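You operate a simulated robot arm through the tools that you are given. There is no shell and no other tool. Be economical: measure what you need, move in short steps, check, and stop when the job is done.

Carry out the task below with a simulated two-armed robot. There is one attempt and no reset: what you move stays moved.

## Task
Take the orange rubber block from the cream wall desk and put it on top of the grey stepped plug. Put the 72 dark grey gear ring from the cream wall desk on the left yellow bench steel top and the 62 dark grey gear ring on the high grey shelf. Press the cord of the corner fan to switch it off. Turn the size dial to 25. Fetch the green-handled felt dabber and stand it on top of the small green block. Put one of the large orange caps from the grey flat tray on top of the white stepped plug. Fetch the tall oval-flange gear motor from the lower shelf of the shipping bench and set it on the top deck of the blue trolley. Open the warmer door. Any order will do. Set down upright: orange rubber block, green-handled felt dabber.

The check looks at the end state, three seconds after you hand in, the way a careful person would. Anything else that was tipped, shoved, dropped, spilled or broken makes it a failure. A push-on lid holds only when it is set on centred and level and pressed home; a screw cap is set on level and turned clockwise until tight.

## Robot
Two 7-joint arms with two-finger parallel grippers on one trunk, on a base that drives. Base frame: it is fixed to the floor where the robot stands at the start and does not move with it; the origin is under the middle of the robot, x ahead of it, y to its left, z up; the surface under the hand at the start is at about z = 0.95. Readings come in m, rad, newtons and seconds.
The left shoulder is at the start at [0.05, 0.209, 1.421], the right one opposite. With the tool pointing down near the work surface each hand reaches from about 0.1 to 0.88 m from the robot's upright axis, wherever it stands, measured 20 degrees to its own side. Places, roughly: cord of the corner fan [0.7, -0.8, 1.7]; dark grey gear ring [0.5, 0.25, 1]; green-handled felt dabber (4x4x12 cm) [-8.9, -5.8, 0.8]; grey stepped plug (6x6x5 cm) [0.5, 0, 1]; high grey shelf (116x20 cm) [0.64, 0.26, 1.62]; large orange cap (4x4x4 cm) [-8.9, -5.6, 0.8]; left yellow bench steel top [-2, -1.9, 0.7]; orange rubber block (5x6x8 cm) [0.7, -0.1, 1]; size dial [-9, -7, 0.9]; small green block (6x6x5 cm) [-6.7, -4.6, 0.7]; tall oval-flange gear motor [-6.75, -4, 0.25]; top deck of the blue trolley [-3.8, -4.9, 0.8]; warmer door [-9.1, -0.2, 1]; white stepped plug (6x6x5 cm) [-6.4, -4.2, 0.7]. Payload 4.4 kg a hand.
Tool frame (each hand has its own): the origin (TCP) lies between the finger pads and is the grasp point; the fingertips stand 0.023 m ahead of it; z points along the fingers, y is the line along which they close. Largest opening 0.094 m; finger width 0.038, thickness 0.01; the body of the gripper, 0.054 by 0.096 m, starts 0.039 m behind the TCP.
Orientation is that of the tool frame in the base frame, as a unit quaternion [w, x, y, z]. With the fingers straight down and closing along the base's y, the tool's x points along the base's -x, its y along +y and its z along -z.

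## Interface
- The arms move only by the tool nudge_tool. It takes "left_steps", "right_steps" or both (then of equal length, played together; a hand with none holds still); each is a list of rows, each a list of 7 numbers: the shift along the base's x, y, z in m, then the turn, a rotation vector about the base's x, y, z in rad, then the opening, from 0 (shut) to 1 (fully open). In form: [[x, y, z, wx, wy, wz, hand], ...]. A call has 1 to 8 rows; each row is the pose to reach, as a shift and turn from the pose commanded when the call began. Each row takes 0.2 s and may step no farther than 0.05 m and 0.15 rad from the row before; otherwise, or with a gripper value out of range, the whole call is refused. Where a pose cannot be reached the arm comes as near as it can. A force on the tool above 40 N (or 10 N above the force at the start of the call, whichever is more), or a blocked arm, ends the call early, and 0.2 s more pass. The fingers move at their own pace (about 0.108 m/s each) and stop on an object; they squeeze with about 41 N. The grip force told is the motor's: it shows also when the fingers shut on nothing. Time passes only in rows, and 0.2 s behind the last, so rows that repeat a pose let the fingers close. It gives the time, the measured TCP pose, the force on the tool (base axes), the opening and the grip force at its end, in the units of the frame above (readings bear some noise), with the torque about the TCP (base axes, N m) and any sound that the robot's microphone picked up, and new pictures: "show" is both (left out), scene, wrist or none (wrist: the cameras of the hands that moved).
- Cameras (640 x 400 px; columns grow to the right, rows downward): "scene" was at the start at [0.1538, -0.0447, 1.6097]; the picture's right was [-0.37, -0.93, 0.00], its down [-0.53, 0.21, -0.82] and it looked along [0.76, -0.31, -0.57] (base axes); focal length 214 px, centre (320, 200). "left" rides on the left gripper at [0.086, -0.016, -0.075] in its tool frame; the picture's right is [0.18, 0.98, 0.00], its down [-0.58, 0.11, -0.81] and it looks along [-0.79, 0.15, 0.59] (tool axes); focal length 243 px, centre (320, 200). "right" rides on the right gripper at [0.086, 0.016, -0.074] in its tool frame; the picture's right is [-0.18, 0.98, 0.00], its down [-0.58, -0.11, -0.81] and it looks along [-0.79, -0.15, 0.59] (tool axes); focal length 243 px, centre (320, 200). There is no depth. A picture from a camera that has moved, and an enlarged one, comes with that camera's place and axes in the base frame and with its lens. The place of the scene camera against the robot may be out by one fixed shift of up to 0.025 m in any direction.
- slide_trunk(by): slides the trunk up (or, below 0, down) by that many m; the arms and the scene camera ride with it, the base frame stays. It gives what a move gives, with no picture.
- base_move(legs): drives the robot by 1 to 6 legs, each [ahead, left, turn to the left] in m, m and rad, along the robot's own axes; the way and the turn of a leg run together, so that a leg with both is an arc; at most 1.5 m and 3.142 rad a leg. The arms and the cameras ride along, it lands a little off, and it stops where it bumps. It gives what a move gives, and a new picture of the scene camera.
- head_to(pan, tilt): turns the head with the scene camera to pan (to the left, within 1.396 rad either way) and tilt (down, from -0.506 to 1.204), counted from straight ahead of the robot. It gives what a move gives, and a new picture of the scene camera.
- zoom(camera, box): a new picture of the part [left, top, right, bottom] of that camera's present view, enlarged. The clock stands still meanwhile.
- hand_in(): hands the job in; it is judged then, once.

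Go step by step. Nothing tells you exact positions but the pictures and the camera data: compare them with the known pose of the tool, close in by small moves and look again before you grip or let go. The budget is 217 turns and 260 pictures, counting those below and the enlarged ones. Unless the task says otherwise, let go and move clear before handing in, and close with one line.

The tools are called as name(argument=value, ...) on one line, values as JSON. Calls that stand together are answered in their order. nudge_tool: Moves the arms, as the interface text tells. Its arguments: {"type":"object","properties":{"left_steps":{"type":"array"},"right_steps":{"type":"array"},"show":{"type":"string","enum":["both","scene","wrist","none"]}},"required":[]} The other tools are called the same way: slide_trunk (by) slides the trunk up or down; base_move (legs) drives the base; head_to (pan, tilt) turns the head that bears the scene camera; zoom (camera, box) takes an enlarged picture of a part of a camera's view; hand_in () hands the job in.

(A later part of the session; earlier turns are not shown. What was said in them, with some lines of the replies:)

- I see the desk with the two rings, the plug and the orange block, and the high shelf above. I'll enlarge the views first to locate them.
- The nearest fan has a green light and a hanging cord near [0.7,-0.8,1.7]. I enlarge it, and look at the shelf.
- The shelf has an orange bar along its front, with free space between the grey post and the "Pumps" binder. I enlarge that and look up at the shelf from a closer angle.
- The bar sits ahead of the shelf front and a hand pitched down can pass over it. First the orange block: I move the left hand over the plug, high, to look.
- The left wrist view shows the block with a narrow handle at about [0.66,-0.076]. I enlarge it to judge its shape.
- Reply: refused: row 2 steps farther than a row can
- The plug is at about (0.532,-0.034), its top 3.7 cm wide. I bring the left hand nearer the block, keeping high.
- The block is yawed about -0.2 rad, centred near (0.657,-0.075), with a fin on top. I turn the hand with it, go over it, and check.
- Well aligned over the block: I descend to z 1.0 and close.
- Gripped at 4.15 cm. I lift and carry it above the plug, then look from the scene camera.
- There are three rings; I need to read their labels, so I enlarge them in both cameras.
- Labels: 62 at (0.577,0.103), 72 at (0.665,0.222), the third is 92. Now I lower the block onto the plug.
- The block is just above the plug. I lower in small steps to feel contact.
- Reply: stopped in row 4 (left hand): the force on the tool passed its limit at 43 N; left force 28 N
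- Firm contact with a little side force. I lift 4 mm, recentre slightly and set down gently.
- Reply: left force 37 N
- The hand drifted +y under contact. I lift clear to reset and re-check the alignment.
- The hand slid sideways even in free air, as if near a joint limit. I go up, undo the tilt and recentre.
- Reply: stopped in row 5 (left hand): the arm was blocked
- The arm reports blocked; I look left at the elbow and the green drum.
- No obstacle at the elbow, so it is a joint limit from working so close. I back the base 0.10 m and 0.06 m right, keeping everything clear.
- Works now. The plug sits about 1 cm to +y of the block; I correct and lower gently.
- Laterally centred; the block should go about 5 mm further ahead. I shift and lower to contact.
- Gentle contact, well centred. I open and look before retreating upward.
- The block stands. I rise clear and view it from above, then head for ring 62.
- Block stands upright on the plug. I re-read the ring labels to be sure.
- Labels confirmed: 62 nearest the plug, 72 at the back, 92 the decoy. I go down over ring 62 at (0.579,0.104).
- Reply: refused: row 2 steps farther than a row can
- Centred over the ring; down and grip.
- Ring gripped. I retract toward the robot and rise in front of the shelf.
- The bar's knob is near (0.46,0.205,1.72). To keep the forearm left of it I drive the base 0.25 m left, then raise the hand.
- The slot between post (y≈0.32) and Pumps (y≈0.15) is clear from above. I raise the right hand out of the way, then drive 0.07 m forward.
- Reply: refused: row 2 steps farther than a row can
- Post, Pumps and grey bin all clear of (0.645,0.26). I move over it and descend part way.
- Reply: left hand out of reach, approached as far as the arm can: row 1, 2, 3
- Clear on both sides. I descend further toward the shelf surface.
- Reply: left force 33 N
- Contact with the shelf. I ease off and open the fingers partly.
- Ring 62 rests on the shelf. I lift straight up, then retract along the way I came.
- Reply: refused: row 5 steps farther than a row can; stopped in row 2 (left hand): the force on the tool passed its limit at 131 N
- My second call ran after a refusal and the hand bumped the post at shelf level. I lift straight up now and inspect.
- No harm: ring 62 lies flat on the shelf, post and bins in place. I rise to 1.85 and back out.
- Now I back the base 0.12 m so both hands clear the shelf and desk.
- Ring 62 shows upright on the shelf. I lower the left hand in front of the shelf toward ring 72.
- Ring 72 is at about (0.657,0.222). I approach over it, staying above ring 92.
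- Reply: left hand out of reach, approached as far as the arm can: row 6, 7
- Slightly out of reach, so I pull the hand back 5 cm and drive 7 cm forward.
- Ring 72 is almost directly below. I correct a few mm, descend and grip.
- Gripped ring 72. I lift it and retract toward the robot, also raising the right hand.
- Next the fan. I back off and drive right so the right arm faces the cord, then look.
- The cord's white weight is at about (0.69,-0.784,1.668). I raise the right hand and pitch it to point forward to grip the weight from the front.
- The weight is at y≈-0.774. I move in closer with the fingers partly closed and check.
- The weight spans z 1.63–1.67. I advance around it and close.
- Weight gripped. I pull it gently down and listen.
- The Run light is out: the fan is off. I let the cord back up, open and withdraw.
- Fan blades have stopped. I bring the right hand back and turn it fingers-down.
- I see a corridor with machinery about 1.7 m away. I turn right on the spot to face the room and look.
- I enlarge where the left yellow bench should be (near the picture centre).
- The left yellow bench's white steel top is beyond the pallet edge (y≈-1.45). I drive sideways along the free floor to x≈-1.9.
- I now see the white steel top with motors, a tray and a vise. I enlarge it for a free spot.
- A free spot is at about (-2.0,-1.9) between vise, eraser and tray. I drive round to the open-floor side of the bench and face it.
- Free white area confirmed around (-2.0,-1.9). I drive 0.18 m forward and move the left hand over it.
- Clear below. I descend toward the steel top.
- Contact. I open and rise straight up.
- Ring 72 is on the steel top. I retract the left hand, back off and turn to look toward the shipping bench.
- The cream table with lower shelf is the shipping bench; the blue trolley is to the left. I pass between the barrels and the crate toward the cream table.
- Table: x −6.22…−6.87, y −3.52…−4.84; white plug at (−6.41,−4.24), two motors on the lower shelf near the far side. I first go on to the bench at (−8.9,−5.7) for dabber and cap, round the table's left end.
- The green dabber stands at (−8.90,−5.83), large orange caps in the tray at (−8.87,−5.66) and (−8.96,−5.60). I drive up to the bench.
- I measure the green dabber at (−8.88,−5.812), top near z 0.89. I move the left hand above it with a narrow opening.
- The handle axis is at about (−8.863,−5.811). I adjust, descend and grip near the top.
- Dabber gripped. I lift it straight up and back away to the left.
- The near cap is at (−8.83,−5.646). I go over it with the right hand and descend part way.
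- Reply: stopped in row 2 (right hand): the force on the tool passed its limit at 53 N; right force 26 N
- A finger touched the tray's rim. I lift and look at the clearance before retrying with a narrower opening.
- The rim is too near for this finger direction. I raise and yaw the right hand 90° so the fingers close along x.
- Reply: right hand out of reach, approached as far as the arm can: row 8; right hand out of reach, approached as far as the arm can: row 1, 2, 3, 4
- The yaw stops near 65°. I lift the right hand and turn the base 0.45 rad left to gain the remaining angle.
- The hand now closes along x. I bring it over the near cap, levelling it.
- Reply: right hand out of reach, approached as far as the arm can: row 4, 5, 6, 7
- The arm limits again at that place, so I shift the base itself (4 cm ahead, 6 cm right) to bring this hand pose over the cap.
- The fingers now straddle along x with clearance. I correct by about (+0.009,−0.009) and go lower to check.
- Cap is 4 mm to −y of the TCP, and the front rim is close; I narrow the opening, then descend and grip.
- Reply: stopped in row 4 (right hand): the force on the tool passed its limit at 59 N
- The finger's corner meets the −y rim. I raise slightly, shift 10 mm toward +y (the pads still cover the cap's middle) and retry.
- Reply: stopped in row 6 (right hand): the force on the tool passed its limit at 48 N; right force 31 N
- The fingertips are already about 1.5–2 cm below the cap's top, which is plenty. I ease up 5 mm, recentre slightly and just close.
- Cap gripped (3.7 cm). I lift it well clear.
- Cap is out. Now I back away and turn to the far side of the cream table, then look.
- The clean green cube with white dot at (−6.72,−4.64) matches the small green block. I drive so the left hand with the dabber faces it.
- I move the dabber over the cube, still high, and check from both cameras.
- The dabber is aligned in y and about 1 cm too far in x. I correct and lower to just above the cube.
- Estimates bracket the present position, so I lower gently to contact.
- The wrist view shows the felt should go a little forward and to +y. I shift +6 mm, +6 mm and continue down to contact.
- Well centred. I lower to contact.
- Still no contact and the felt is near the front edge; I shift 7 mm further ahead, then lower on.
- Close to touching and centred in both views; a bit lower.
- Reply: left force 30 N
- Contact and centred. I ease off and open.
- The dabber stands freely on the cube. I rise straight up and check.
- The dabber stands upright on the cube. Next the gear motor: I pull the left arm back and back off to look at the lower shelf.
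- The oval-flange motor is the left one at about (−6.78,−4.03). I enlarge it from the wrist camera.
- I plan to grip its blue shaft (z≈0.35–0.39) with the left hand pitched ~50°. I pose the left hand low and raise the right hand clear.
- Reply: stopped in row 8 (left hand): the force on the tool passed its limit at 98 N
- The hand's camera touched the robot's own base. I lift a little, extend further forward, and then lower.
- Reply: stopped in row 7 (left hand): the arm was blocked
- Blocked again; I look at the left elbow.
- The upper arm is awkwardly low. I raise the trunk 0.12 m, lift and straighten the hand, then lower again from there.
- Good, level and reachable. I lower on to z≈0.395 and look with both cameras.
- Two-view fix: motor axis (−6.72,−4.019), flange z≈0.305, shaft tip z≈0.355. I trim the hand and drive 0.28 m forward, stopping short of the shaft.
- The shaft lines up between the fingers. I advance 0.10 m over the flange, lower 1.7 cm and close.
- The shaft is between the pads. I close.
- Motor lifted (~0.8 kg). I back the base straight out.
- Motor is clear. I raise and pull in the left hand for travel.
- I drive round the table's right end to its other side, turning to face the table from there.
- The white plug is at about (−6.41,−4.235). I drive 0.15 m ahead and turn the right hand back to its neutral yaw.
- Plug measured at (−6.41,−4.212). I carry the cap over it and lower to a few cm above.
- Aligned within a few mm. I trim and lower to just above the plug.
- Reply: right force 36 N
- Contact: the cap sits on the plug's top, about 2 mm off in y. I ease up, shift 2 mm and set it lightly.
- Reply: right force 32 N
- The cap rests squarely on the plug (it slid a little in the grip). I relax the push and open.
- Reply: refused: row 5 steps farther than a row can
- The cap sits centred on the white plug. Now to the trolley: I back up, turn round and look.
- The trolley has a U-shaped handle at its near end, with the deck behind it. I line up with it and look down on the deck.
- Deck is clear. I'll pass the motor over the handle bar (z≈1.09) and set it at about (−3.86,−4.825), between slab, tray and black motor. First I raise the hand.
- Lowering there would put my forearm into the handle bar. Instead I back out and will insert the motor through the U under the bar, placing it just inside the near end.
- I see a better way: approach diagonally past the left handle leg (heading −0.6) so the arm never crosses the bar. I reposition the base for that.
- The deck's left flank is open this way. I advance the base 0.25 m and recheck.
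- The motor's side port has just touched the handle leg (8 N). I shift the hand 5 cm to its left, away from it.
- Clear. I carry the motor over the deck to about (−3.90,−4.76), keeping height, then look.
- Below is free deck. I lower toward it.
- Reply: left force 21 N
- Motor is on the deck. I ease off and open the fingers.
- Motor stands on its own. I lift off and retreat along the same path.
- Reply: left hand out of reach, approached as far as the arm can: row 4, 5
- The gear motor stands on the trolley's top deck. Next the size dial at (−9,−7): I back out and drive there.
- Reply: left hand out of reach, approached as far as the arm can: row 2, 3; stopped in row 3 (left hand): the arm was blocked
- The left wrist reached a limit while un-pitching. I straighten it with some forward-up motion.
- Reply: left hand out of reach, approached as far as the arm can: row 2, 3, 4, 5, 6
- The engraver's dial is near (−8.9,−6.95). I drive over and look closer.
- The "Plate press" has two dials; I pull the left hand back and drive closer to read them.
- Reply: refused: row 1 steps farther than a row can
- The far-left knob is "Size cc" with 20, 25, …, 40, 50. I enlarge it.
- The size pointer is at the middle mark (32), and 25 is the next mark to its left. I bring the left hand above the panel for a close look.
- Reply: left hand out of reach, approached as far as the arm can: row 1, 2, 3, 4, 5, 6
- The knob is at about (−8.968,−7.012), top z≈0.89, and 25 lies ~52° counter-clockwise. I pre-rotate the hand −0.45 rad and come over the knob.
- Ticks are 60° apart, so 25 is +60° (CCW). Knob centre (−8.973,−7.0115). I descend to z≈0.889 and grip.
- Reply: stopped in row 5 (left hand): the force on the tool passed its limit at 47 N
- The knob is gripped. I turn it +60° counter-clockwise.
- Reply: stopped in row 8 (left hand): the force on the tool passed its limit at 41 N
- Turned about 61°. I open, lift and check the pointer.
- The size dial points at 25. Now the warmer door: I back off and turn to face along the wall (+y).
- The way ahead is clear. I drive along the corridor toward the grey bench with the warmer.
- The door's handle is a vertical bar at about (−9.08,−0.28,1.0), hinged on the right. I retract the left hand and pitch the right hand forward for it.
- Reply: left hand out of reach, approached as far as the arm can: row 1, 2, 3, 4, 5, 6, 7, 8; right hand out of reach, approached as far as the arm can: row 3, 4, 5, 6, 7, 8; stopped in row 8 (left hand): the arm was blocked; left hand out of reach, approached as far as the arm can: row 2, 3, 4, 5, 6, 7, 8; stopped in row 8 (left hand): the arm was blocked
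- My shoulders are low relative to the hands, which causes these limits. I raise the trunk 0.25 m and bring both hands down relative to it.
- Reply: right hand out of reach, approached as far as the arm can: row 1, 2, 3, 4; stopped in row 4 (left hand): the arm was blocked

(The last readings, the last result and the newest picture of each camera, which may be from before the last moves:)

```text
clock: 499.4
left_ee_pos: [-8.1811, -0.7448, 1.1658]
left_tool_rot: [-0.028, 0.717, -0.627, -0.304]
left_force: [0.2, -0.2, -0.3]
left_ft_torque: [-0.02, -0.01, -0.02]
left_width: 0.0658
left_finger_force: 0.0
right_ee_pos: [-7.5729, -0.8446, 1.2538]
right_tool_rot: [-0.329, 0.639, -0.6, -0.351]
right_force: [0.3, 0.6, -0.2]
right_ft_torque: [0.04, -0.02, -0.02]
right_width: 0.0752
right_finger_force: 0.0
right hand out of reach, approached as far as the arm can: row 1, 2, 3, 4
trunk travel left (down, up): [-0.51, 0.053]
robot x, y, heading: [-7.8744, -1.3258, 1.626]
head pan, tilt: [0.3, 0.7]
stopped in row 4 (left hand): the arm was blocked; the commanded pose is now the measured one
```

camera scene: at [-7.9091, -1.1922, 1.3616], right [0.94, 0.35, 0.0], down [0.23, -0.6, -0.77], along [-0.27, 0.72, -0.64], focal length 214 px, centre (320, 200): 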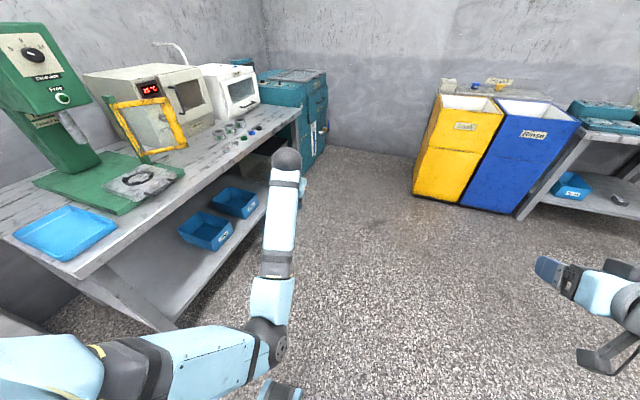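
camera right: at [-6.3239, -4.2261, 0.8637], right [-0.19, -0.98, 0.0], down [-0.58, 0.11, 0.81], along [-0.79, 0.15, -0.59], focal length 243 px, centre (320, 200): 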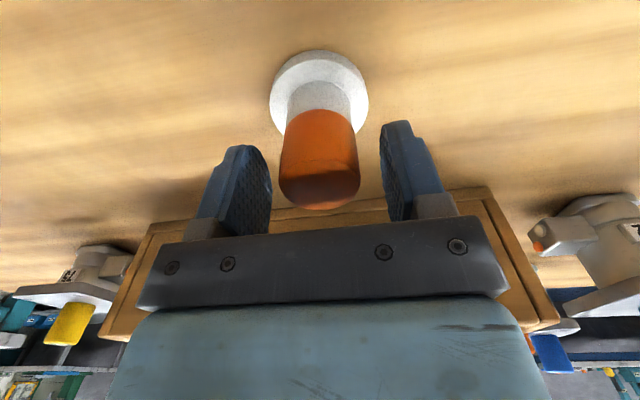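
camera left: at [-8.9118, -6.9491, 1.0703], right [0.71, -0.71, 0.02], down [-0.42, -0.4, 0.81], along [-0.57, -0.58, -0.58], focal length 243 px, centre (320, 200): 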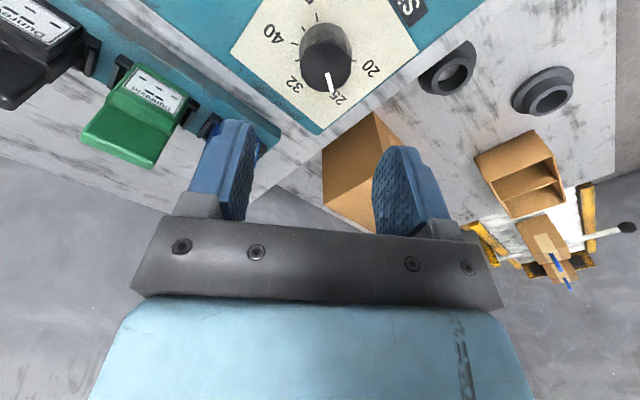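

nudge_tool(left_steps=[[0.0, 0.04, 0, 0, 0, 0, 0.7], [0.0, 0.08, 0, 0, -0.1, 0, 0.7], [0.0, 0.1, -0.03, 0, -0.2, 0, 0.7], [0.0, 0.1, -0.07, 0, -0.3, 0, 0.7], [0, 0.1, -0.11, 0, -0.3, 0, 0.7]], right_steps=[[0, 0.04, 0, 0, 0, 0, 0.8], [0, 0.08, 0, 0, 0, 0, 0.8], [0, 0.1, -0.04, 0, 0, 0, 0.8], [0, 0.1, -0.08, 0, 0, 0, 0.8], [0, 0.1, -0.12, 0, 0, 0, 0.8]], show="scene")

```text
clock: 500.6
left_ee_pos: [-8.1814, -0.6427, 1.0542]
left_tool_rot: [-0.123, 0.755, -0.615, -0.192]
left_force: [-0.2, -0.3, -0.3]
left_ft_torque: [0.0, 0.01, 0.02]
left_width: 0.0656
left_finger_force: 0.1
right_ee_pos: [-7.5731, -0.7431, 1.2051]
right_tool_rot: [-0.329, 0.639, -0.601, -0.349]
right_force: [0.0, 0.1, -0.1]
right_ft_torque: [0.01, 0.02, -0.02]
right_width: 0.0752
right_finger_force: 0.0
right hand out of reach, approached as far as the arm can: row 4, 5
trunk travel left (down, up): [-0.51, 0.053]
robot x, y, heading: [-7.8824, -1.3244, 1.624]
head pan, tilt: [0.3, 0.7]
camera scene: at [-7.9102, -1.1919, 1.6115], right [0.94, 0.35, 0.0], down [0.23, -0.6, -0.76], along [-0.27, 0.72, -0.64], focal length 214 px, centre (320, 200)
```

scene: 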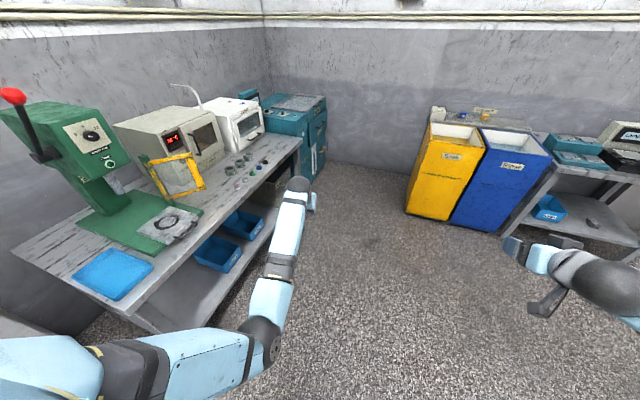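

Extending works. I'll use the left hand on the door instead: turn to face the bench and slide right so the door is on my left.

base_move(legs=[[0, 0, 1.518], [0.1, -1.32, 0]])

head_to(pan=0.15, tilt=0.5)

zoom(camera="scene", box=[180, 100, 420, 270])

```text
clock: 516.0
left_ee_pos: [-8.7019, -0.2899, 1.054]
left_tool_rot: [0.046, 0.971, 0.076, -0.224]
left_force: [0.0, 0.6, 0.0]
left_ft_torque: [-0.02, -0.02, -0.01]
left_width: 0.0658
left_finger_force: 0.0
right_ee_pos: [-8.575, 0.3123, 1.2039]
right_tool_rot: [0.004, 0.877, 0.007, -0.48]
right_force: [-1.3, -1.3, 0.4]
right_ft_torque: [0.02, 0.0, 0.03]
right_width: 0.0753
right_finger_force: 0.1
trunk travel left (down, up): [-0.51, 0.053]
robot x, y, heading: [-8.0082, -0.0198, -3.127]
head pan, tilt: [0.3, 0.7]
camera scene: at [-8.1489, -0.0593, 1.6115], right [-0.31, 0.95, 0.0], down [0.61, 0.2, -0.76], along [-0.73, -0.24, -0.64], focal length 214 px, centre (320, 200)
```

scene: 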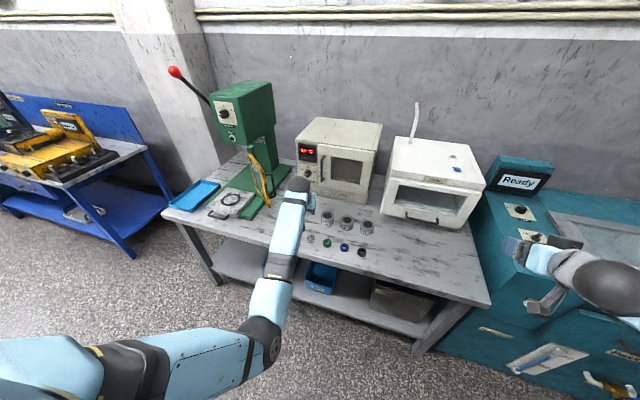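

```text
clock: 516.7
left_ee_pos: [-8.7007, -0.2905, 1.0542]
left_tool_rot: [0.045, 0.971, 0.076, -0.224]
left_force: [-0.1, -0.2, 0.8]
left_ft_torque: [0.01, 0.04, 0.05]
left_width: 0.0659
left_finger_force: 0.1
right_ee_pos: [-8.576, 0.3115, 1.205]
right_tool_rot: [0.004, 0.877, 0.007, -0.48]
right_force: [0.2, -0.4, -0.6]
right_ft_torque: [0.03, -0.01, -0.01]
right_width: 0.075
right_finger_force: 0.0
trunk travel left (down, up): [-0.51, 0.053]
robot x, y, heading: [-8.0079, -0.0218, -3.125]
head pan, tilt: [0.15, 0.499]
camera scene: at [-8.1579, -0.0479, 1.6292], right [-0.16, 0.99, 0.0], down [0.47, 0.08, -0.88], along [-0.87, -0.14, -0.48], focal length 214 px, centre (320, 200)
```

scene: 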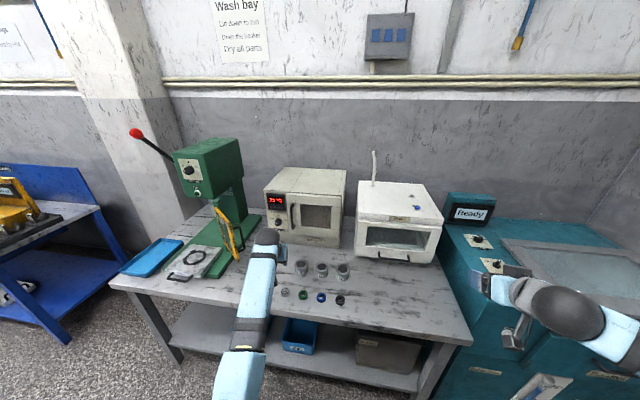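

```text
2.35 times, centred on (300, 185) of scene
camera zoom: at [-8.1579, -0.0479, 1.6292], right [-0.16, 0.99, 0.0], down [0.47, 0.08, -0.88], along [-0.87, -0.14, -0.48], focal length 505 px, centre (367, 235)
```

zoom: 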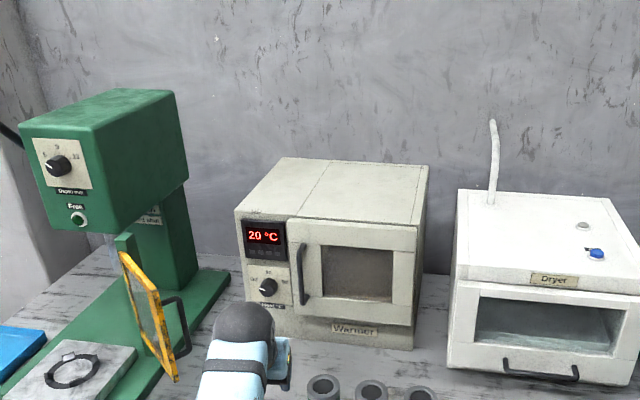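

Handle fixed at about (−9.03,−0.331, z 0.97–1.10). I pitch the left hand forward to ~57° and look with its camera.

nudge_tool(left_steps=[[0.0, -0.01, 0, 0.002, 0.135, -0.044, 0.7], [0.01, -0.02, 0, 0.003, 0.27, -0.088, 0.7], [0.02, -0.03, -0.01, 0.005, 0.405, -0.132, 0.7], [0.03, -0.04, -0.02, 0.006, 0.539, -0.177, 0.7]], show="both")

```text
clock: 517.7
left_ee_pos: [-8.6724, -0.3307, 1.034]
left_tool_rot: [0.0, 0.878, 0.001, -0.478]
left_force: [-0.9, -0.2, -0.4]
left_ft_torque: [-0.02, -0.02, -0.01]
left_width: 0.0657
left_finger_force: 0.0
right_ee_pos: [-8.574, 0.3113, 1.2053]
right_tool_rot: [0.004, 0.877, 0.008, -0.481]
right_force: [0.5, 0.4, 0.0]
right_ft_torque: [0.02, 0.0, 0.03]
right_width: 0.0749
right_finger_force: 0.0
trunk travel left (down, up): [-0.51, 0.053]
robot x, y, heading: [-8.003, -0.0219, -3.131]
head pan, tilt: [0.15, 0.499]
camera scene: at [-8.157, -0.0494, 1.6294], right [-0.16, 0.99, 0.0], down [0.47, 0.08, -0.88], along [-0.87, -0.14, -0.48], focal length 214 px, centre (320, 200)
camera left: at [-8.5626, -0.3145, 1.0032], right [0.1, -0.98, -0.16], down [0.36, -0.11, 0.93], along [-0.93, -0.15, 0.34], focal length 243 px, centre (320, 200)
```

scene: 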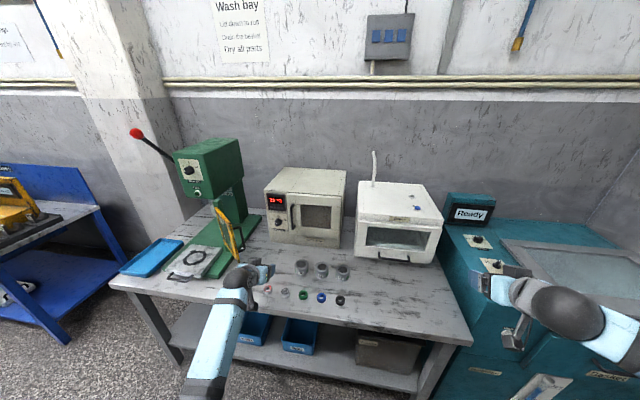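
left: 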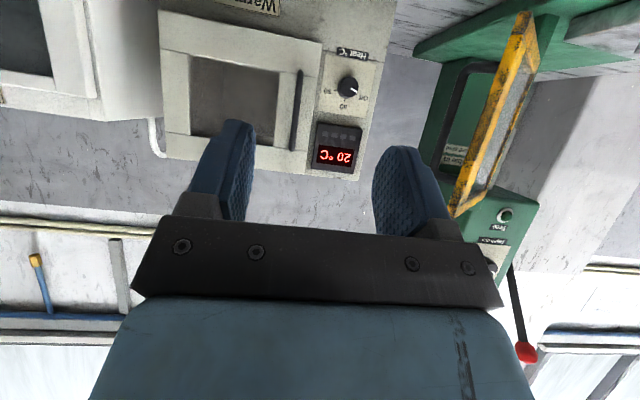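

The handle is at y≈−0.324, mid z≈1.01. I drive 0.27 m forward and check from the wrist camera again.

base_move(legs=[[0.27, 0, -0.008]])

zoom(camera="left", box=[0, 0, 640, 400])

```text
clock: 519.6
left_ee_pos: [-8.9447, -0.3319, 1.0355]
left_tool_rot: [0.0, 0.879, -0.001, -0.477]
left_force: [-0.2, 0.5, 0.3]
left_ft_torque: [-0.01, 0.0, 0.02]
left_width: 0.0659
left_finger_force: 0.0
right_ee_pos: [-8.8434, 0.3119, 1.2042]
right_tool_rot: [0.004, 0.877, 0.006, -0.48]
right_force: [0.4, -0.3, 0.3]
right_ft_torque: [-0.01, -0.01, 0.02]
right_width: 0.0754
right_finger_force: 0.1
trunk travel left (down, up): [-0.51, 0.053]
robot x, y, heading: [-8.2743, -0.0236, -3.137]
head pan, tilt: [0.15, 0.499]
camera scene: at [-8.4269, -0.05, 1.6293], right [-0.16, 0.99, 0.0], down [0.47, 0.08, -0.88], along [-0.87, -0.14, -0.48], focal length 214 px, centre (320, 200)
```

scene: 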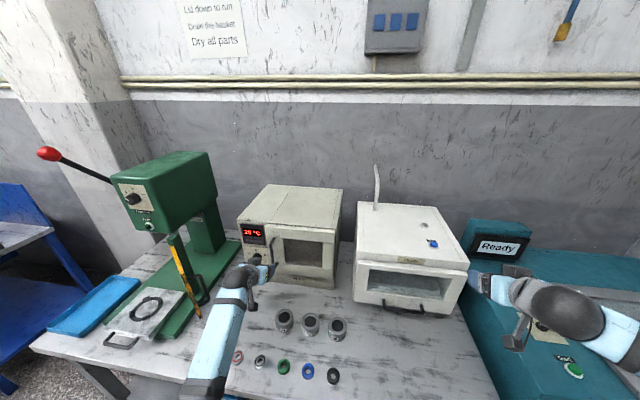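

```text
1.00 times, centred on (320, 200) of left (not enlarged: the box is as wide or as high as the picture)
camera zoom: at [-8.8336, -0.3139, 1.0031], right [0.1, -0.98, -0.15], down [0.36, -0.11, 0.93], along [-0.93, -0.15, 0.34], focal length 243 px, centre (320, 200)
```

zoom: 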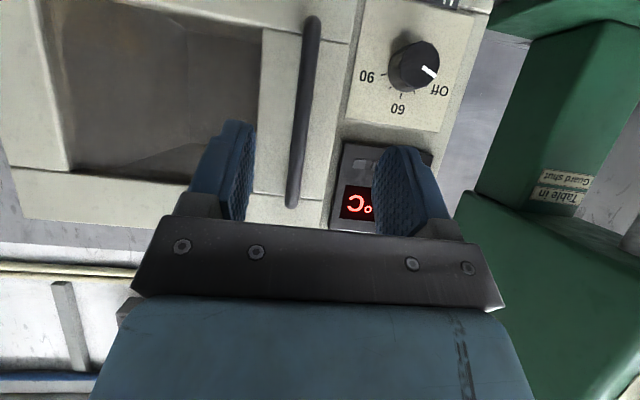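

nudge_tool(left_steps=[[-0.025, 0.006, -0.005, 0, 0, 0, 0.7], [-0.05, 0.01, -0.01, 0, 0, 0, 0.7], [-0.065, 0.01, -0.012, 0, 0, 0, 0.7]], show="wrist")

```text
clock: 520.4
left_ee_pos: [-9.0102, -0.3212, 1.0225]
left_tool_rot: [0.0, 0.879, -0.001, -0.477]
left_force: [-0.4, 0.0, 0.3]
left_ft_torque: [0.01, 0.01, -0.01]
left_width: 0.066
left_finger_force: 0.0
right_ee_pos: [-8.8416, 0.3124, 1.2055]
right_tool_rot: [0.003, 0.877, 0.005, -0.481]
right_force: [-0.4, 0.1, -0.9]
right_ft_torque: [0.02, 0.02, 0.02]
right_width: 0.0751
right_finger_force: 0.1
trunk travel left (down, up): [-0.51, 0.053]
robot x, y, heading: [-8.2744, -0.0224, -3.13]
head pan, tilt: [0.15, 0.499]
camera left: at [-8.9003, -0.3048, 0.9912], right [0.1, -0.98, -0.15], down [0.36, -0.11, 0.93], along [-0.93, -0.15, 0.34], focal length 243 px, centre (320, 200)
```

left: 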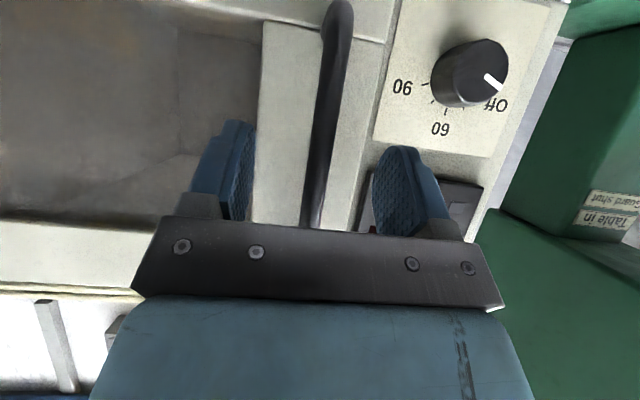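

The handle is between the fingers. I advance 1.5 cm and close.

nudge_tool(left_steps=[[-0.008, 0, 0, 0, 0, 0, 0.65], [-0.015, 0, 0, 0, 0, 0, 0.65], [-0.015, 0, 0, 0, 0, 0, 0], [-0.015, 0, 0, 0, 0, 0, 0], [-0.015, 0, 0, 0, 0, 0, 0]], show="wrist")

```text
clock: 521.6
left_ee_pos: [-9.0254, -0.3209, 1.0225]
left_tool_rot: [-0.001, 0.879, -0.002, -0.477]
left_force: [0.5, 2.5, -0.4]
left_ft_torque: [0.27, -0.03, 0.0]
left_width: 0.0121
left_finger_force: 44.7
right_ee_pos: [-8.8429, 0.3132, 1.2051]
right_tool_rot: [0.003, 0.877, 0.005, -0.48]
right_force: [-0.2, 0.2, 0.4]
right_ft_torque: [-0.01, 0.01, -0.01]
right_width: 0.0753
right_finger_force: 0.2
trunk travel left (down, up): [-0.51, 0.053]
robot x, y, heading: [-8.2708, -0.0239, -3.136]
head pan, tilt: [0.15, 0.499]
camera left: at [-8.9147, -0.3043, 0.9907], right [0.1, -0.98, -0.15], down [0.36, -0.11, 0.93], along [-0.93, -0.15, 0.34], focal length 243 px, centre (320, 200)
```

left: 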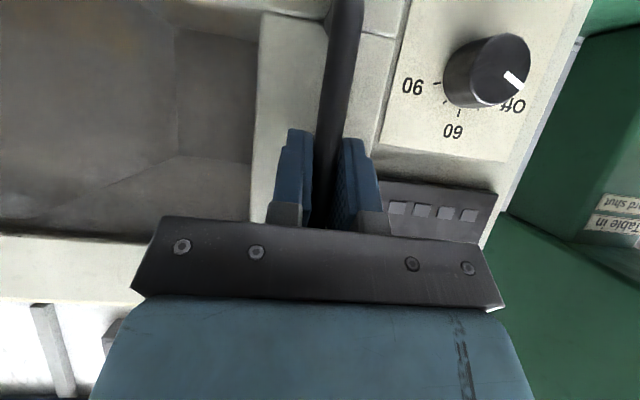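

Gripped the bar. I pull it along the door's arc, turning the hand with it.

nudge_tool(left_steps=[[0.0144, 0.001, 0, 0, 0, 0.06, 0], [0.0287, 0.003, 0, 0, 0, 0.12, 0], [0.0568, 0.0093, 0, 0, 0, 0.24, 0]], show="wrist")

```text
clock: 522.5
left_ee_pos: [-8.9739, -0.3062, 1.0232]
left_tool_rot: [0.052, 0.874, 0.097, -0.474]
left_force: [-7.7, 17.8, -1.3]
left_ft_torque: [-1.01, -1.5, 0.09]
left_width: 0.012
left_finger_force: 44.4
right_ee_pos: [-8.8418, 0.3136, 1.2051]
right_tool_rot: [0.002, 0.877, 0.004, -0.48]
right_force: [0.2, -0.1, -0.7]
right_ft_torque: [0.02, 0.01, -0.06]
right_width: 0.0752
right_finger_force: 0.0
trunk travel left (down, up): [-0.51, 0.053]
robot x, y, heading: [-8.274, -0.0243, -3.138]
head pan, tilt: [0.15, 0.499]
stopped in row 3 (left hand): the force on the tool passed its limit at 51 N (the readings are from after the stop); the commanded pose is now the measured one
camera left: at [-8.8697, -0.2649, 0.9909], right [0.31, -0.94, -0.15], down [0.37, -0.03, 0.93], along [-0.87, -0.35, 0.34], focal length 243 px, centre (320, 200)
```

left: 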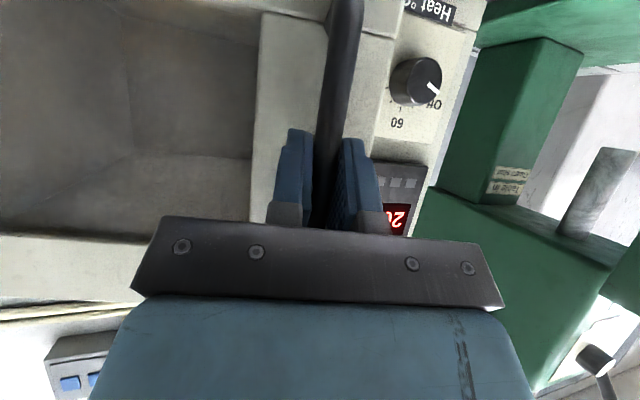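

The door is opening; it wants a bit more +y. I continue with a tighter arc.

nudge_tool(left_steps=[[0.012, 0.008, 0, 0, 0, 0.06, 0], [0.0254, 0.013, 0, 0, 0, 0.12, 0], [0.038, 0.018, 0, 0, 0, 0.18, 0], [0.0497, 0.024, 0, 0, 0, 0.24, 0]], show="wrist")

```text
clock: 522.8
left_ee_pos: [-8.9748, -0.3057, 1.0226]
left_tool_rot: [0.055, 0.873, 0.1, -0.474]
left_force: [-5.8, 8.5, -12.0]
left_ft_torque: [0.92, 0.82, 0.27]
left_width: 0.0114
left_finger_force: 45.2
right_ee_pos: [-8.8416, 0.3161, 1.2043]
right_tool_rot: [0.001, 0.877, 0.003, -0.48]
right_force: [0.2, -0.3, 0.6]
right_ft_torque: [-0.01, 0.0, 0.0]
right_width: 0.075
right_finger_force: 0.0
trunk travel left (down, up): [-0.51, 0.053]
robot x, y, heading: [-8.2748, -0.0237, -3.14]
head pan, tilt: [0.15, 0.499]
stopped in row 1 (left hand): the force on the tool passed its limit at 56 N (the readings are from after the stop); the commanded pose is now the measured one
camera left: at [-8.8708, -0.264, 0.9907], right [0.32, -0.93, -0.15], down [0.37, -0.02, 0.93], along [-0.87, -0.36, 0.34], focal length 243 px, centre (320, 200)
```

left: 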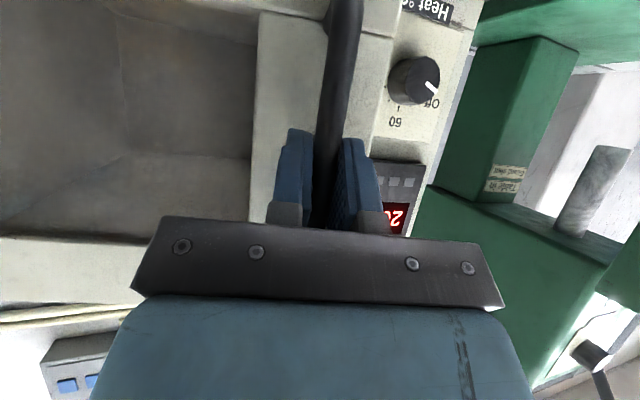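

zoom(camera="scene", box=[200, 160, 360, 320])

```text
2.50 times, centred on (280, 240) of scene
camera zoom: at [-8.4289, -0.0486, 1.6289], right [-0.15, 0.99, 0.0], down [0.47, 0.07, -0.88], along [-0.87, -0.13, -0.48], focal length 536 px, centre (420, 100)
```

zoom: 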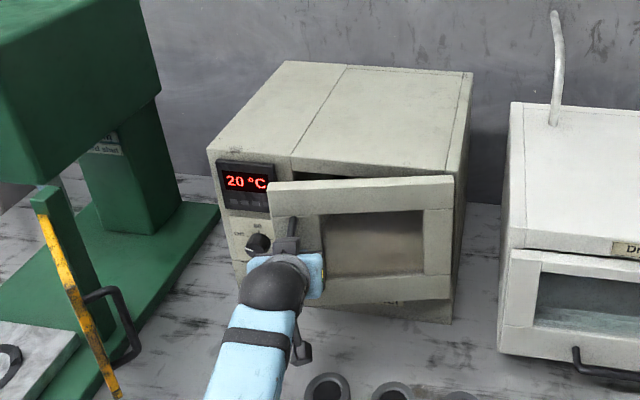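

The door is ajar about 13°. I hold still one moment to read the steady force, then pull in smaller steps along the true tangent.

nudge_tool(left_steps=[[0.003, 0.002, 0, 0, 0, 0.01, 0], [0.006, 0.004, 0, 0, 0, 0.02, 0], [0.009, 0.006, 0, 0, 0, 0.035, 0], [0.012, 0.007, 0, 0, 0, 0.05, 0]], show="none")

```text
clock: 523.4
left_ee_pos: [-8.9751, -0.3058, 1.0221]
left_tool_rot: [0.062, 0.873, 0.103, -0.473]
left_force: [-9.0, 18.4, -24.7]
left_ft_torque: [1.39, 1.07, 0.25]
left_width: 0.0123
left_finger_force: 45.2
right_ee_pos: [-8.8415, 0.3181, 1.2033]
right_tool_rot: [0.0, 0.878, 0.001, -0.479]
right_force: [-0.7, -0.2, 0.4]
right_ft_torque: [0.0, 0.03, 0.0]
right_width: 0.0751
right_finger_force: 0.1
trunk travel left (down, up): [-0.51, 0.053]
robot x, y, heading: [-8.2794, -0.021, 3.144]
head pan, tilt: [0.15, 0.499]
stopped in row 2 (left hand): the force on the tool passed its limit at 46 N (the readings are from after the stop); the commanded pose is now the measured one
```

Something resists (the wrist seems near its limit in this pose). I release the handle and back off; the door stays ajar.

nudge_tool(left_steps=[[0, 0, 0, 0, 0, 0, 0.7], [0, 0, 0, 0, 0, 0, 0.7], [0.02, 0, 0.01, 0, 0, 0, 0.7], [0.05, 0.005, 0.03, 0, 0, -0.05, 0.7], [0.08, 0.005, 0.05, 0, 0, -0.15, 0.7]], show="wrist")

zoom(camera="scene", box=[180, 160, 380, 330])

```text
clock: 524.7
left_ee_pos: [-8.9368, -0.3002, 1.1667]
left_tool_rot: [0.018, 0.838, 0.048, -0.544]
left_force: [-0.4, 0.6, -0.2]
left_ft_torque: [0.0, 0.0, 0.02]
left_width: 0.0658
left_finger_force: 0.0
right_ee_pos: [-8.841, 0.317, 1.2053]
right_tool_rot: [0.001, 0.877, 0.002, -0.481]
right_force: [-0.8, 0.3, -0.8]
right_ft_torque: [0.0, -0.01, -0.01]
right_width: 0.0754
right_finger_force: 0.1
trunk travel left (down, up): [-0.51, 0.053]
robot x, y, heading: [-8.2753, -0.0235, -3.14]
head pan, tilt: [0.15, 0.499]
stopped in row 5 (left hand): the arm was blocked; the commanded pose is now the measured one
camera left: at [-8.8352, -0.2715, 1.1197], right [0.17, -0.97, -0.19], down [0.51, -0.08, 0.86], along [-0.84, -0.24, 0.48], focal length 243 px, centre (320, 200)
```

left: 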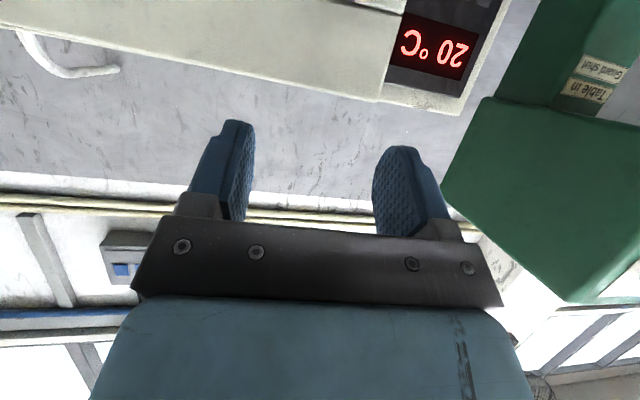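

```text
2.35 times, centred on (280, 245) of scene
camera zoom: at [-8.4277, -0.0488, 1.6292], right [-0.15, 0.99, 0.0], down [0.47, 0.07, -0.88], along [-0.87, -0.13, -0.48], focal length 505 px, centre (414, 94)
```

zoom: 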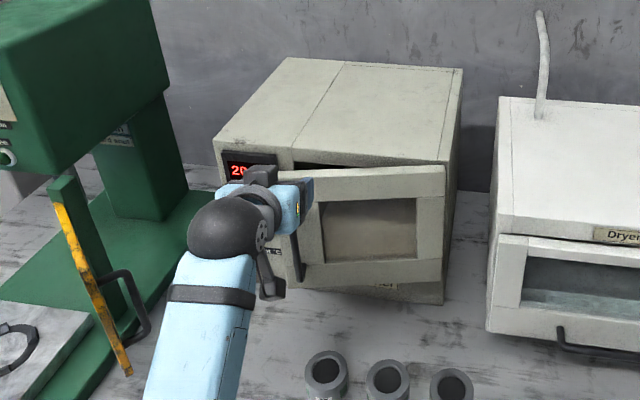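

The arm can't fold closer in this pose. I move the base 0.13 m back so the arm has room to pull, then re-approach the handle.

base_move(legs=[[-0.14, 0, 0]])

nudge_tool(left_steps=[[0, -0.005, -0.04, 0, 0, 0, 0.7], [-0.01, -0.008, -0.08, 0, -0.05, -0.03, 0.7], [-0.03, -0.008, -0.115, 0, -0.1, -0.06, 0.7], [-0.05, -0.008, -0.14, 0, -0.15, -0.09, 0.7]], show="both")

```text
clock: 526.0
left_ee_pos: [-8.7995, -0.2979, 1.1667]
left_tool_rot: [0.018, 0.838, 0.047, -0.543]
left_force: [-0.8, -1.1, 0.3]
left_ft_torque: [-0.01, -0.02, -0.04]
left_width: 0.066
left_finger_force: 0.0
right_ee_pos: [-8.702, 0.3181, 1.2044]
right_tool_rot: [0.001, 0.877, 0.002, -0.48]
right_force: [0.6, -0.9, 0.5]
right_ft_torque: [0.01, 0.02, -0.02]
right_width: 0.0752
right_finger_force: 0.0
trunk travel left (down, up): [-0.51, 0.053]
robot x, y, heading: [-8.1365, -0.023, 3.141]
head pan, tilt: [0.15, 0.499]
camera scene: at [-8.29, -0.0473, 1.6291], right [-0.15, 0.99, 0.0], down [0.47, 0.07, -0.88], along [-0.87, -0.13, -0.48], focal length 214 px, centre (320, 200)
```

scene: 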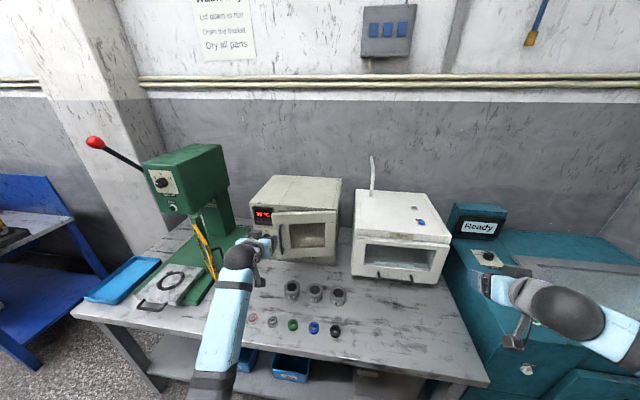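

```text
clock: 527.0
left_ee_pos: [-8.8472, -0.3063, 1.0248]
left_tool_rot: [-0.003, 0.877, 0.008, -0.48]
left_force: [0.7, -0.2, -0.2]
left_ft_torque: [0.01, 0.0, 0.03]
left_width: 0.0658
left_finger_force: 0.1
right_ee_pos: [-8.701, 0.318, 1.2054]
right_tool_rot: [0.0, 0.877, 0.002, -0.48]
right_force: [0.2, -0.2, 0.3]
right_ft_torque: [-0.02, -0.01, 0.01]
right_width: 0.0751
right_finger_force: 0.1
trunk travel left (down, up): [-0.51, 0.053]
robot x, y, heading: [-8.1365, -0.0222, 3.139]
head pan, tilt: [0.15, 0.499]
camera scene: at [-8.2904, -0.0477, 1.629], right [-0.15, 0.99, 0.0], down [0.47, 0.07, -0.88], along [-0.87, -0.13, -0.48], focal length 214 px, centre (320, 200)
camera left: at [-8.7376, -0.2881, 0.9924], right [0.11, -0.98, -0.17], down [0.36, -0.12, 0.92], along [-0.92, -0.16, 0.34], focal length 243 px, centre (320, 200)
```

scene: 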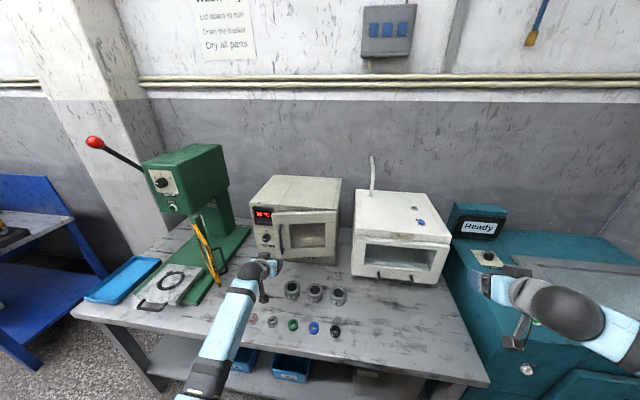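
left: 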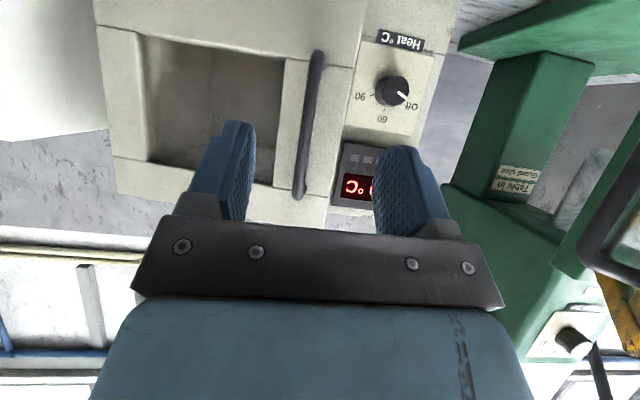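

nudge_tool(left_steps=[[-0.04, 0, -0.002, 0, 0, 0.03, 0.7], [-0.08, 0, -0.004, 0, 0, 0.06, 0.7], [-0.11, 0, -0.004, 0, 0, 0.1, 0.7], [-0.128, 0, -0.004, 0, 0, 0.12, 0.7], [-0.128, 0, -0.004, 0, 0, 0.12, 0], [-0.128, 0, -0.004, 0, 0, 0.12, 0], [-0.128, 0, -0.004, 0, 0, 0.12, 0]], show="wrist")

```text
clock: 528.6
left_ee_pos: [-8.9747, -0.305, 1.0229]
left_tool_rot: [0.027, 0.876, 0.06, -0.478]
left_force: [-0.6, 2.3, -1.4]
left_ft_torque: [-1.92, -0.3, -0.08]
left_width: 0.0123
left_finger_force: 45.5
right_ee_pos: [-8.7011, 0.3186, 1.2057]
right_tool_rot: [0.001, 0.877, 0.001, -0.48]
right_force: [-0.1, 0.8, -0.9]
right_ft_torque: [-0.01, 0.0, 0.01]
right_width: 0.0753
right_finger_force: 0.0
trunk travel left (down, up): [-0.51, 0.053]
robot x, y, heading: [-8.1341, -0.0231, 3.14]
head pan, tilt: [0.15, 0.499]
camera left: at [-8.8687, -0.2744, 0.9902], right [0.23, -0.96, -0.17], down [0.38, -0.07, 0.92], along [-0.9, -0.27, 0.35], focal length 243 px, centre (320, 200)
```

left: 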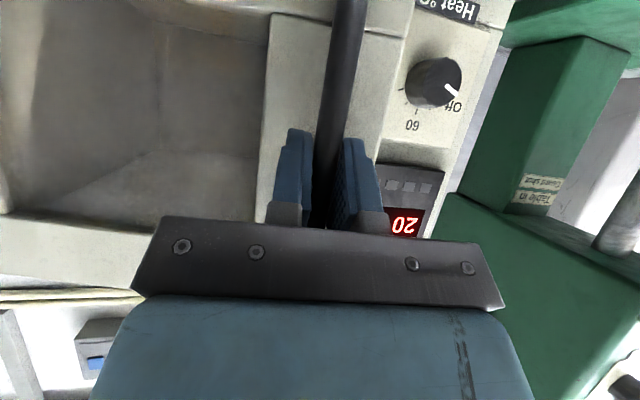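

Gripped again with the arm less folded. I pull along the arc.

nudge_tool(left_steps=[[0.012, 0.006, 0, 0, 0, 0.03, 0], [0.024, 0.0125, 0, 0, 0, 0.06, 0], [0.035, 0.019, 0, 0, 0, 0.09, 0], [0.0457, 0.0254, 0, 0, 0, 0.12, 0], [0.056, 0.034, 0, 0, 0, 0.15, 0], [0.066, 0.043, 0, 0, 0, 0.18, 0], [0.076, 0.052, 0, 0, 0, 0.21, 0], [0.086, 0.0614, 0, 0, 0, 0.24, 0]], show="wrist")

zoom(camera="scene", box=[200, 150, 380, 310])

```text
clock: 530.2
left_ee_pos: [-8.9113, -0.2671, 1.0228]
left_tool_rot: [0.079, 0.864, 0.146, -0.475]
left_force: [-16.3, 17.9, -25.0]
left_ft_torque: [-0.34, 0.44, 0.22]
left_width: 0.0118
left_finger_force: 45.1
right_ee_pos: [-8.7015, 0.3205, 1.2024]
right_tool_rot: [-0.001, 0.878, -0.001, -0.479]
right_force: [-0.2, 0.5, 0.2]
right_ft_torque: [0.03, 0.0, 0.0]
right_width: 0.075
right_finger_force: 0.0
trunk travel left (down, up): [-0.51, 0.053]
robot x, y, heading: [-8.1346, -0.0199, 3.136]
head pan, tilt: [0.15, 0.499]
stopped in row 7 (left hand): the force on the tool passed its limit at 44 N (the readings are from after the stop); the commanded pose is now the measured one
no pictures are left
```

```text
refused: no pictures are left
```

Pictures are used up, so I finish by force and position readings. The door is ~30° open; I continue the pull with the base itself.

base_move(legs=[[-0.036, -0.039, 0]])

```text
clock: 531.2
left_ee_pos: [-8.8752, -0.2282, 1.0235]
left_tool_rot: [0.081, 0.863, 0.149, -0.476]
left_force: [-18.8, 13.4, -22.2]
left_ft_torque: [1.32, 1.19, 0.24]
left_width: 0.0119
left_finger_force: 45.0
right_ee_pos: [-8.6679, 0.3609, 1.2013]
right_tool_rot: [0.0, 0.878, -0.001, -0.478]
right_force: [0.2, -0.8, 0.4]
right_ft_torque: [-0.03, 0.0, 0.03]
right_width: 0.0753
right_finger_force: 0.1
trunk travel left (down, up): [-0.51, 0.053]
robot x, y, heading: [-8.1014, 0.0157, 3.135]
head pan, tilt: [0.15, 0.499]
```

The door follows (≈43° open, grip intact). I continue.

base_move(legs=[[-0.026, -0.043, 0]])

```text
clock: 532.3
left_ee_pos: [-8.8505, -0.1872, 1.0244]
left_tool_rot: [0.08, 0.863, 0.149, -0.477]
left_force: [-28.3, 12.2, -16.2]
left_ft_torque: [1.51, 0.99, 0.16]
left_width: 0.0121
left_finger_force: 45.1
right_ee_pos: [-8.644, 0.4017, 1.2019]
right_tool_rot: [0.0, 0.878, 0.0, -0.479]
right_force: [0.7, -0.7, -1.1]
right_ft_torque: [-0.01, -0.04, 0.02]
right_width: 0.0754
right_finger_force: 0.1
trunk travel left (down, up): [-0.51, 0.053]
robot x, y, heading: [-8.0736, 0.0624, 3.14]
head pan, tilt: [0.15, 0.499]
```

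base_move(legs=[[-0.008, -0.047, 0]])

```text
clock: 534.0
left_ee_pos: [-8.8366, -0.1457, 1.0236]
left_tool_rot: [0.08, 0.862, 0.152, -0.476]
left_force: [4.3, -1.5, -0.5]
left_ft_torque: [1.41, 0.51, 0.25]
left_width: 0.0119
left_finger_force: 45.2
right_ee_pos: [-8.6304, 0.4482, 1.2049]
right_tool_rot: [0.0, 0.877, 0.0, -0.481]
right_force: [-0.1, -0.5, 0.0]
right_ft_torque: [0.0, 0.01, 0.03]
right_width: 0.0751
right_finger_force: 0.1
trunk travel left (down, up): [-0.51, 0.053]
robot x, y, heading: [-8.0632, 0.1067, 3.14]
head pan, tilt: [0.15, 0.499]
stopped in leg 1: the force on the tool passed its limit at 46 N (the readings are from after the stop); the commanded pose is now the measured one
```

≈65° open with forces relaxed. One more small pull.

base_move(legs=[[-0.004, -0.035, 0]])

```text
clock: 535.0
left_ee_pos: [-8.8315, -0.1123, 1.0247]
left_tool_rot: [0.081, 0.863, 0.151, -0.476]
left_force: [17.7, -2.9, -2.9]
left_ft_torque: [1.71, 0.7, 0.16]
left_width: 0.0121
left_finger_force: 44.9
right_ee_pos: [-8.6242, 0.4826, 1.2066]
right_tool_rot: [0.0, 0.876, 0.001, -0.482]
right_force: [0.5, 1.4, 0.1]
right_ft_torque: [-0.02, -0.02, 0.01]
right_width: 0.0752
right_finger_force: 0.0
trunk travel left (down, up): [-0.51, 0.053]
robot x, y, heading: [-8.0598, 0.1426, 3.137]
head pan, tilt: [0.15, 0.499]
```

base_move(legs=[[-0.004, -0.035, 0]])

```text
clock: 536.0
left_ee_pos: [-8.8304, -0.0747, 1.0252]
left_tool_rot: [0.08, 0.862, 0.151, -0.477]
left_force: [-10.8, -1.6, 6.1]
left_ft_torque: [1.6, 0.8, 0.16]
left_width: 0.0118
left_finger_force: 45.3
right_ee_pos: [-8.6222, 0.5163, 1.2053]
right_tool_rot: [0.001, 0.877, 0.001, -0.481]
right_force: [-0.4, 0.1, -0.4]
right_ft_torque: [0.02, -0.02, -0.04]
right_width: 0.0753
right_finger_force: 0.1
trunk travel left (down, up): [-0.51, 0.053]
robot x, y, heading: [-8.0546, 0.1767, 3.138]
head pan, tilt: [0.15, 0.499]
```

≈82° open. I open the fingers slightly (so as not to push the door), then withdraw straight back with the base.

nudge_tool(left_steps=[[0, 0, 0, 0, 0, 0, 0.28], [0, 0, 0, 0, 0, 0, 0.28], [0, 0, 0, 0, 0, 0, 0.28]], show="none")

base_move(legs=[[-0.2, 0, 0]])

```text
clock: 536.8
left_ee_pos: [-8.8297, -0.0746, 1.0259]
left_tool_rot: [0.081, 0.862, 0.152, -0.476]
left_force: [0.3, -0.7, 0.3]
left_ft_torque: [-0.02, -0.04, 0.0]
left_width: 0.0261
left_finger_force: 0.0
right_ee_pos: [-8.6221, 0.517, 1.2056]
right_tool_rot: [0.0, 0.877, 0.001, -0.481]
right_force: [-0.5, 0.6, -0.8]
right_ft_torque: [0.02, 0.01, -0.02]
right_width: 0.0753
right_finger_force: 0.1
trunk travel left (down, up): [-0.51, 0.053]
robot x, y, heading: [-8.0558, 0.1728, 3.142]
head pan, tilt: [0.15, 0.499]
no pictures are left
```

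```text
clock: 538.3
left_ee_pos: [-8.636, -0.0758, 1.0248]
left_tool_rot: [0.081, 0.862, 0.152, -0.477]
left_force: [-0.1, 0.8, -0.1]
left_ft_torque: [-0.03, 0.0, -0.01]
left_width: 0.0264
left_finger_force: 0.1
right_ee_pos: [-8.4291, 0.5165, 1.2049]
right_tool_rot: [0.0, 0.877, 0.001, -0.481]
right_force: [0.1, 0.1, 1.2]
right_ft_torque: [-0.01, -0.01, 0.0]
right_width: 0.075
right_finger_force: 0.1
trunk travel left (down, up): [-0.51, 0.053]
robot x, y, heading: [-7.8646, 0.1765, 3.133]
head pan, tilt: [0.15, 0.499]
```

The hand came away without any force, and both hands are clear of everything. I hand the job in.

hand_in()

```text
The job is handed in.
```

The job is handed in, with every item done. The first eight I checked in pictures. The warmer door, about 82° open by my position readings, is unchecked because the pictures ran out.
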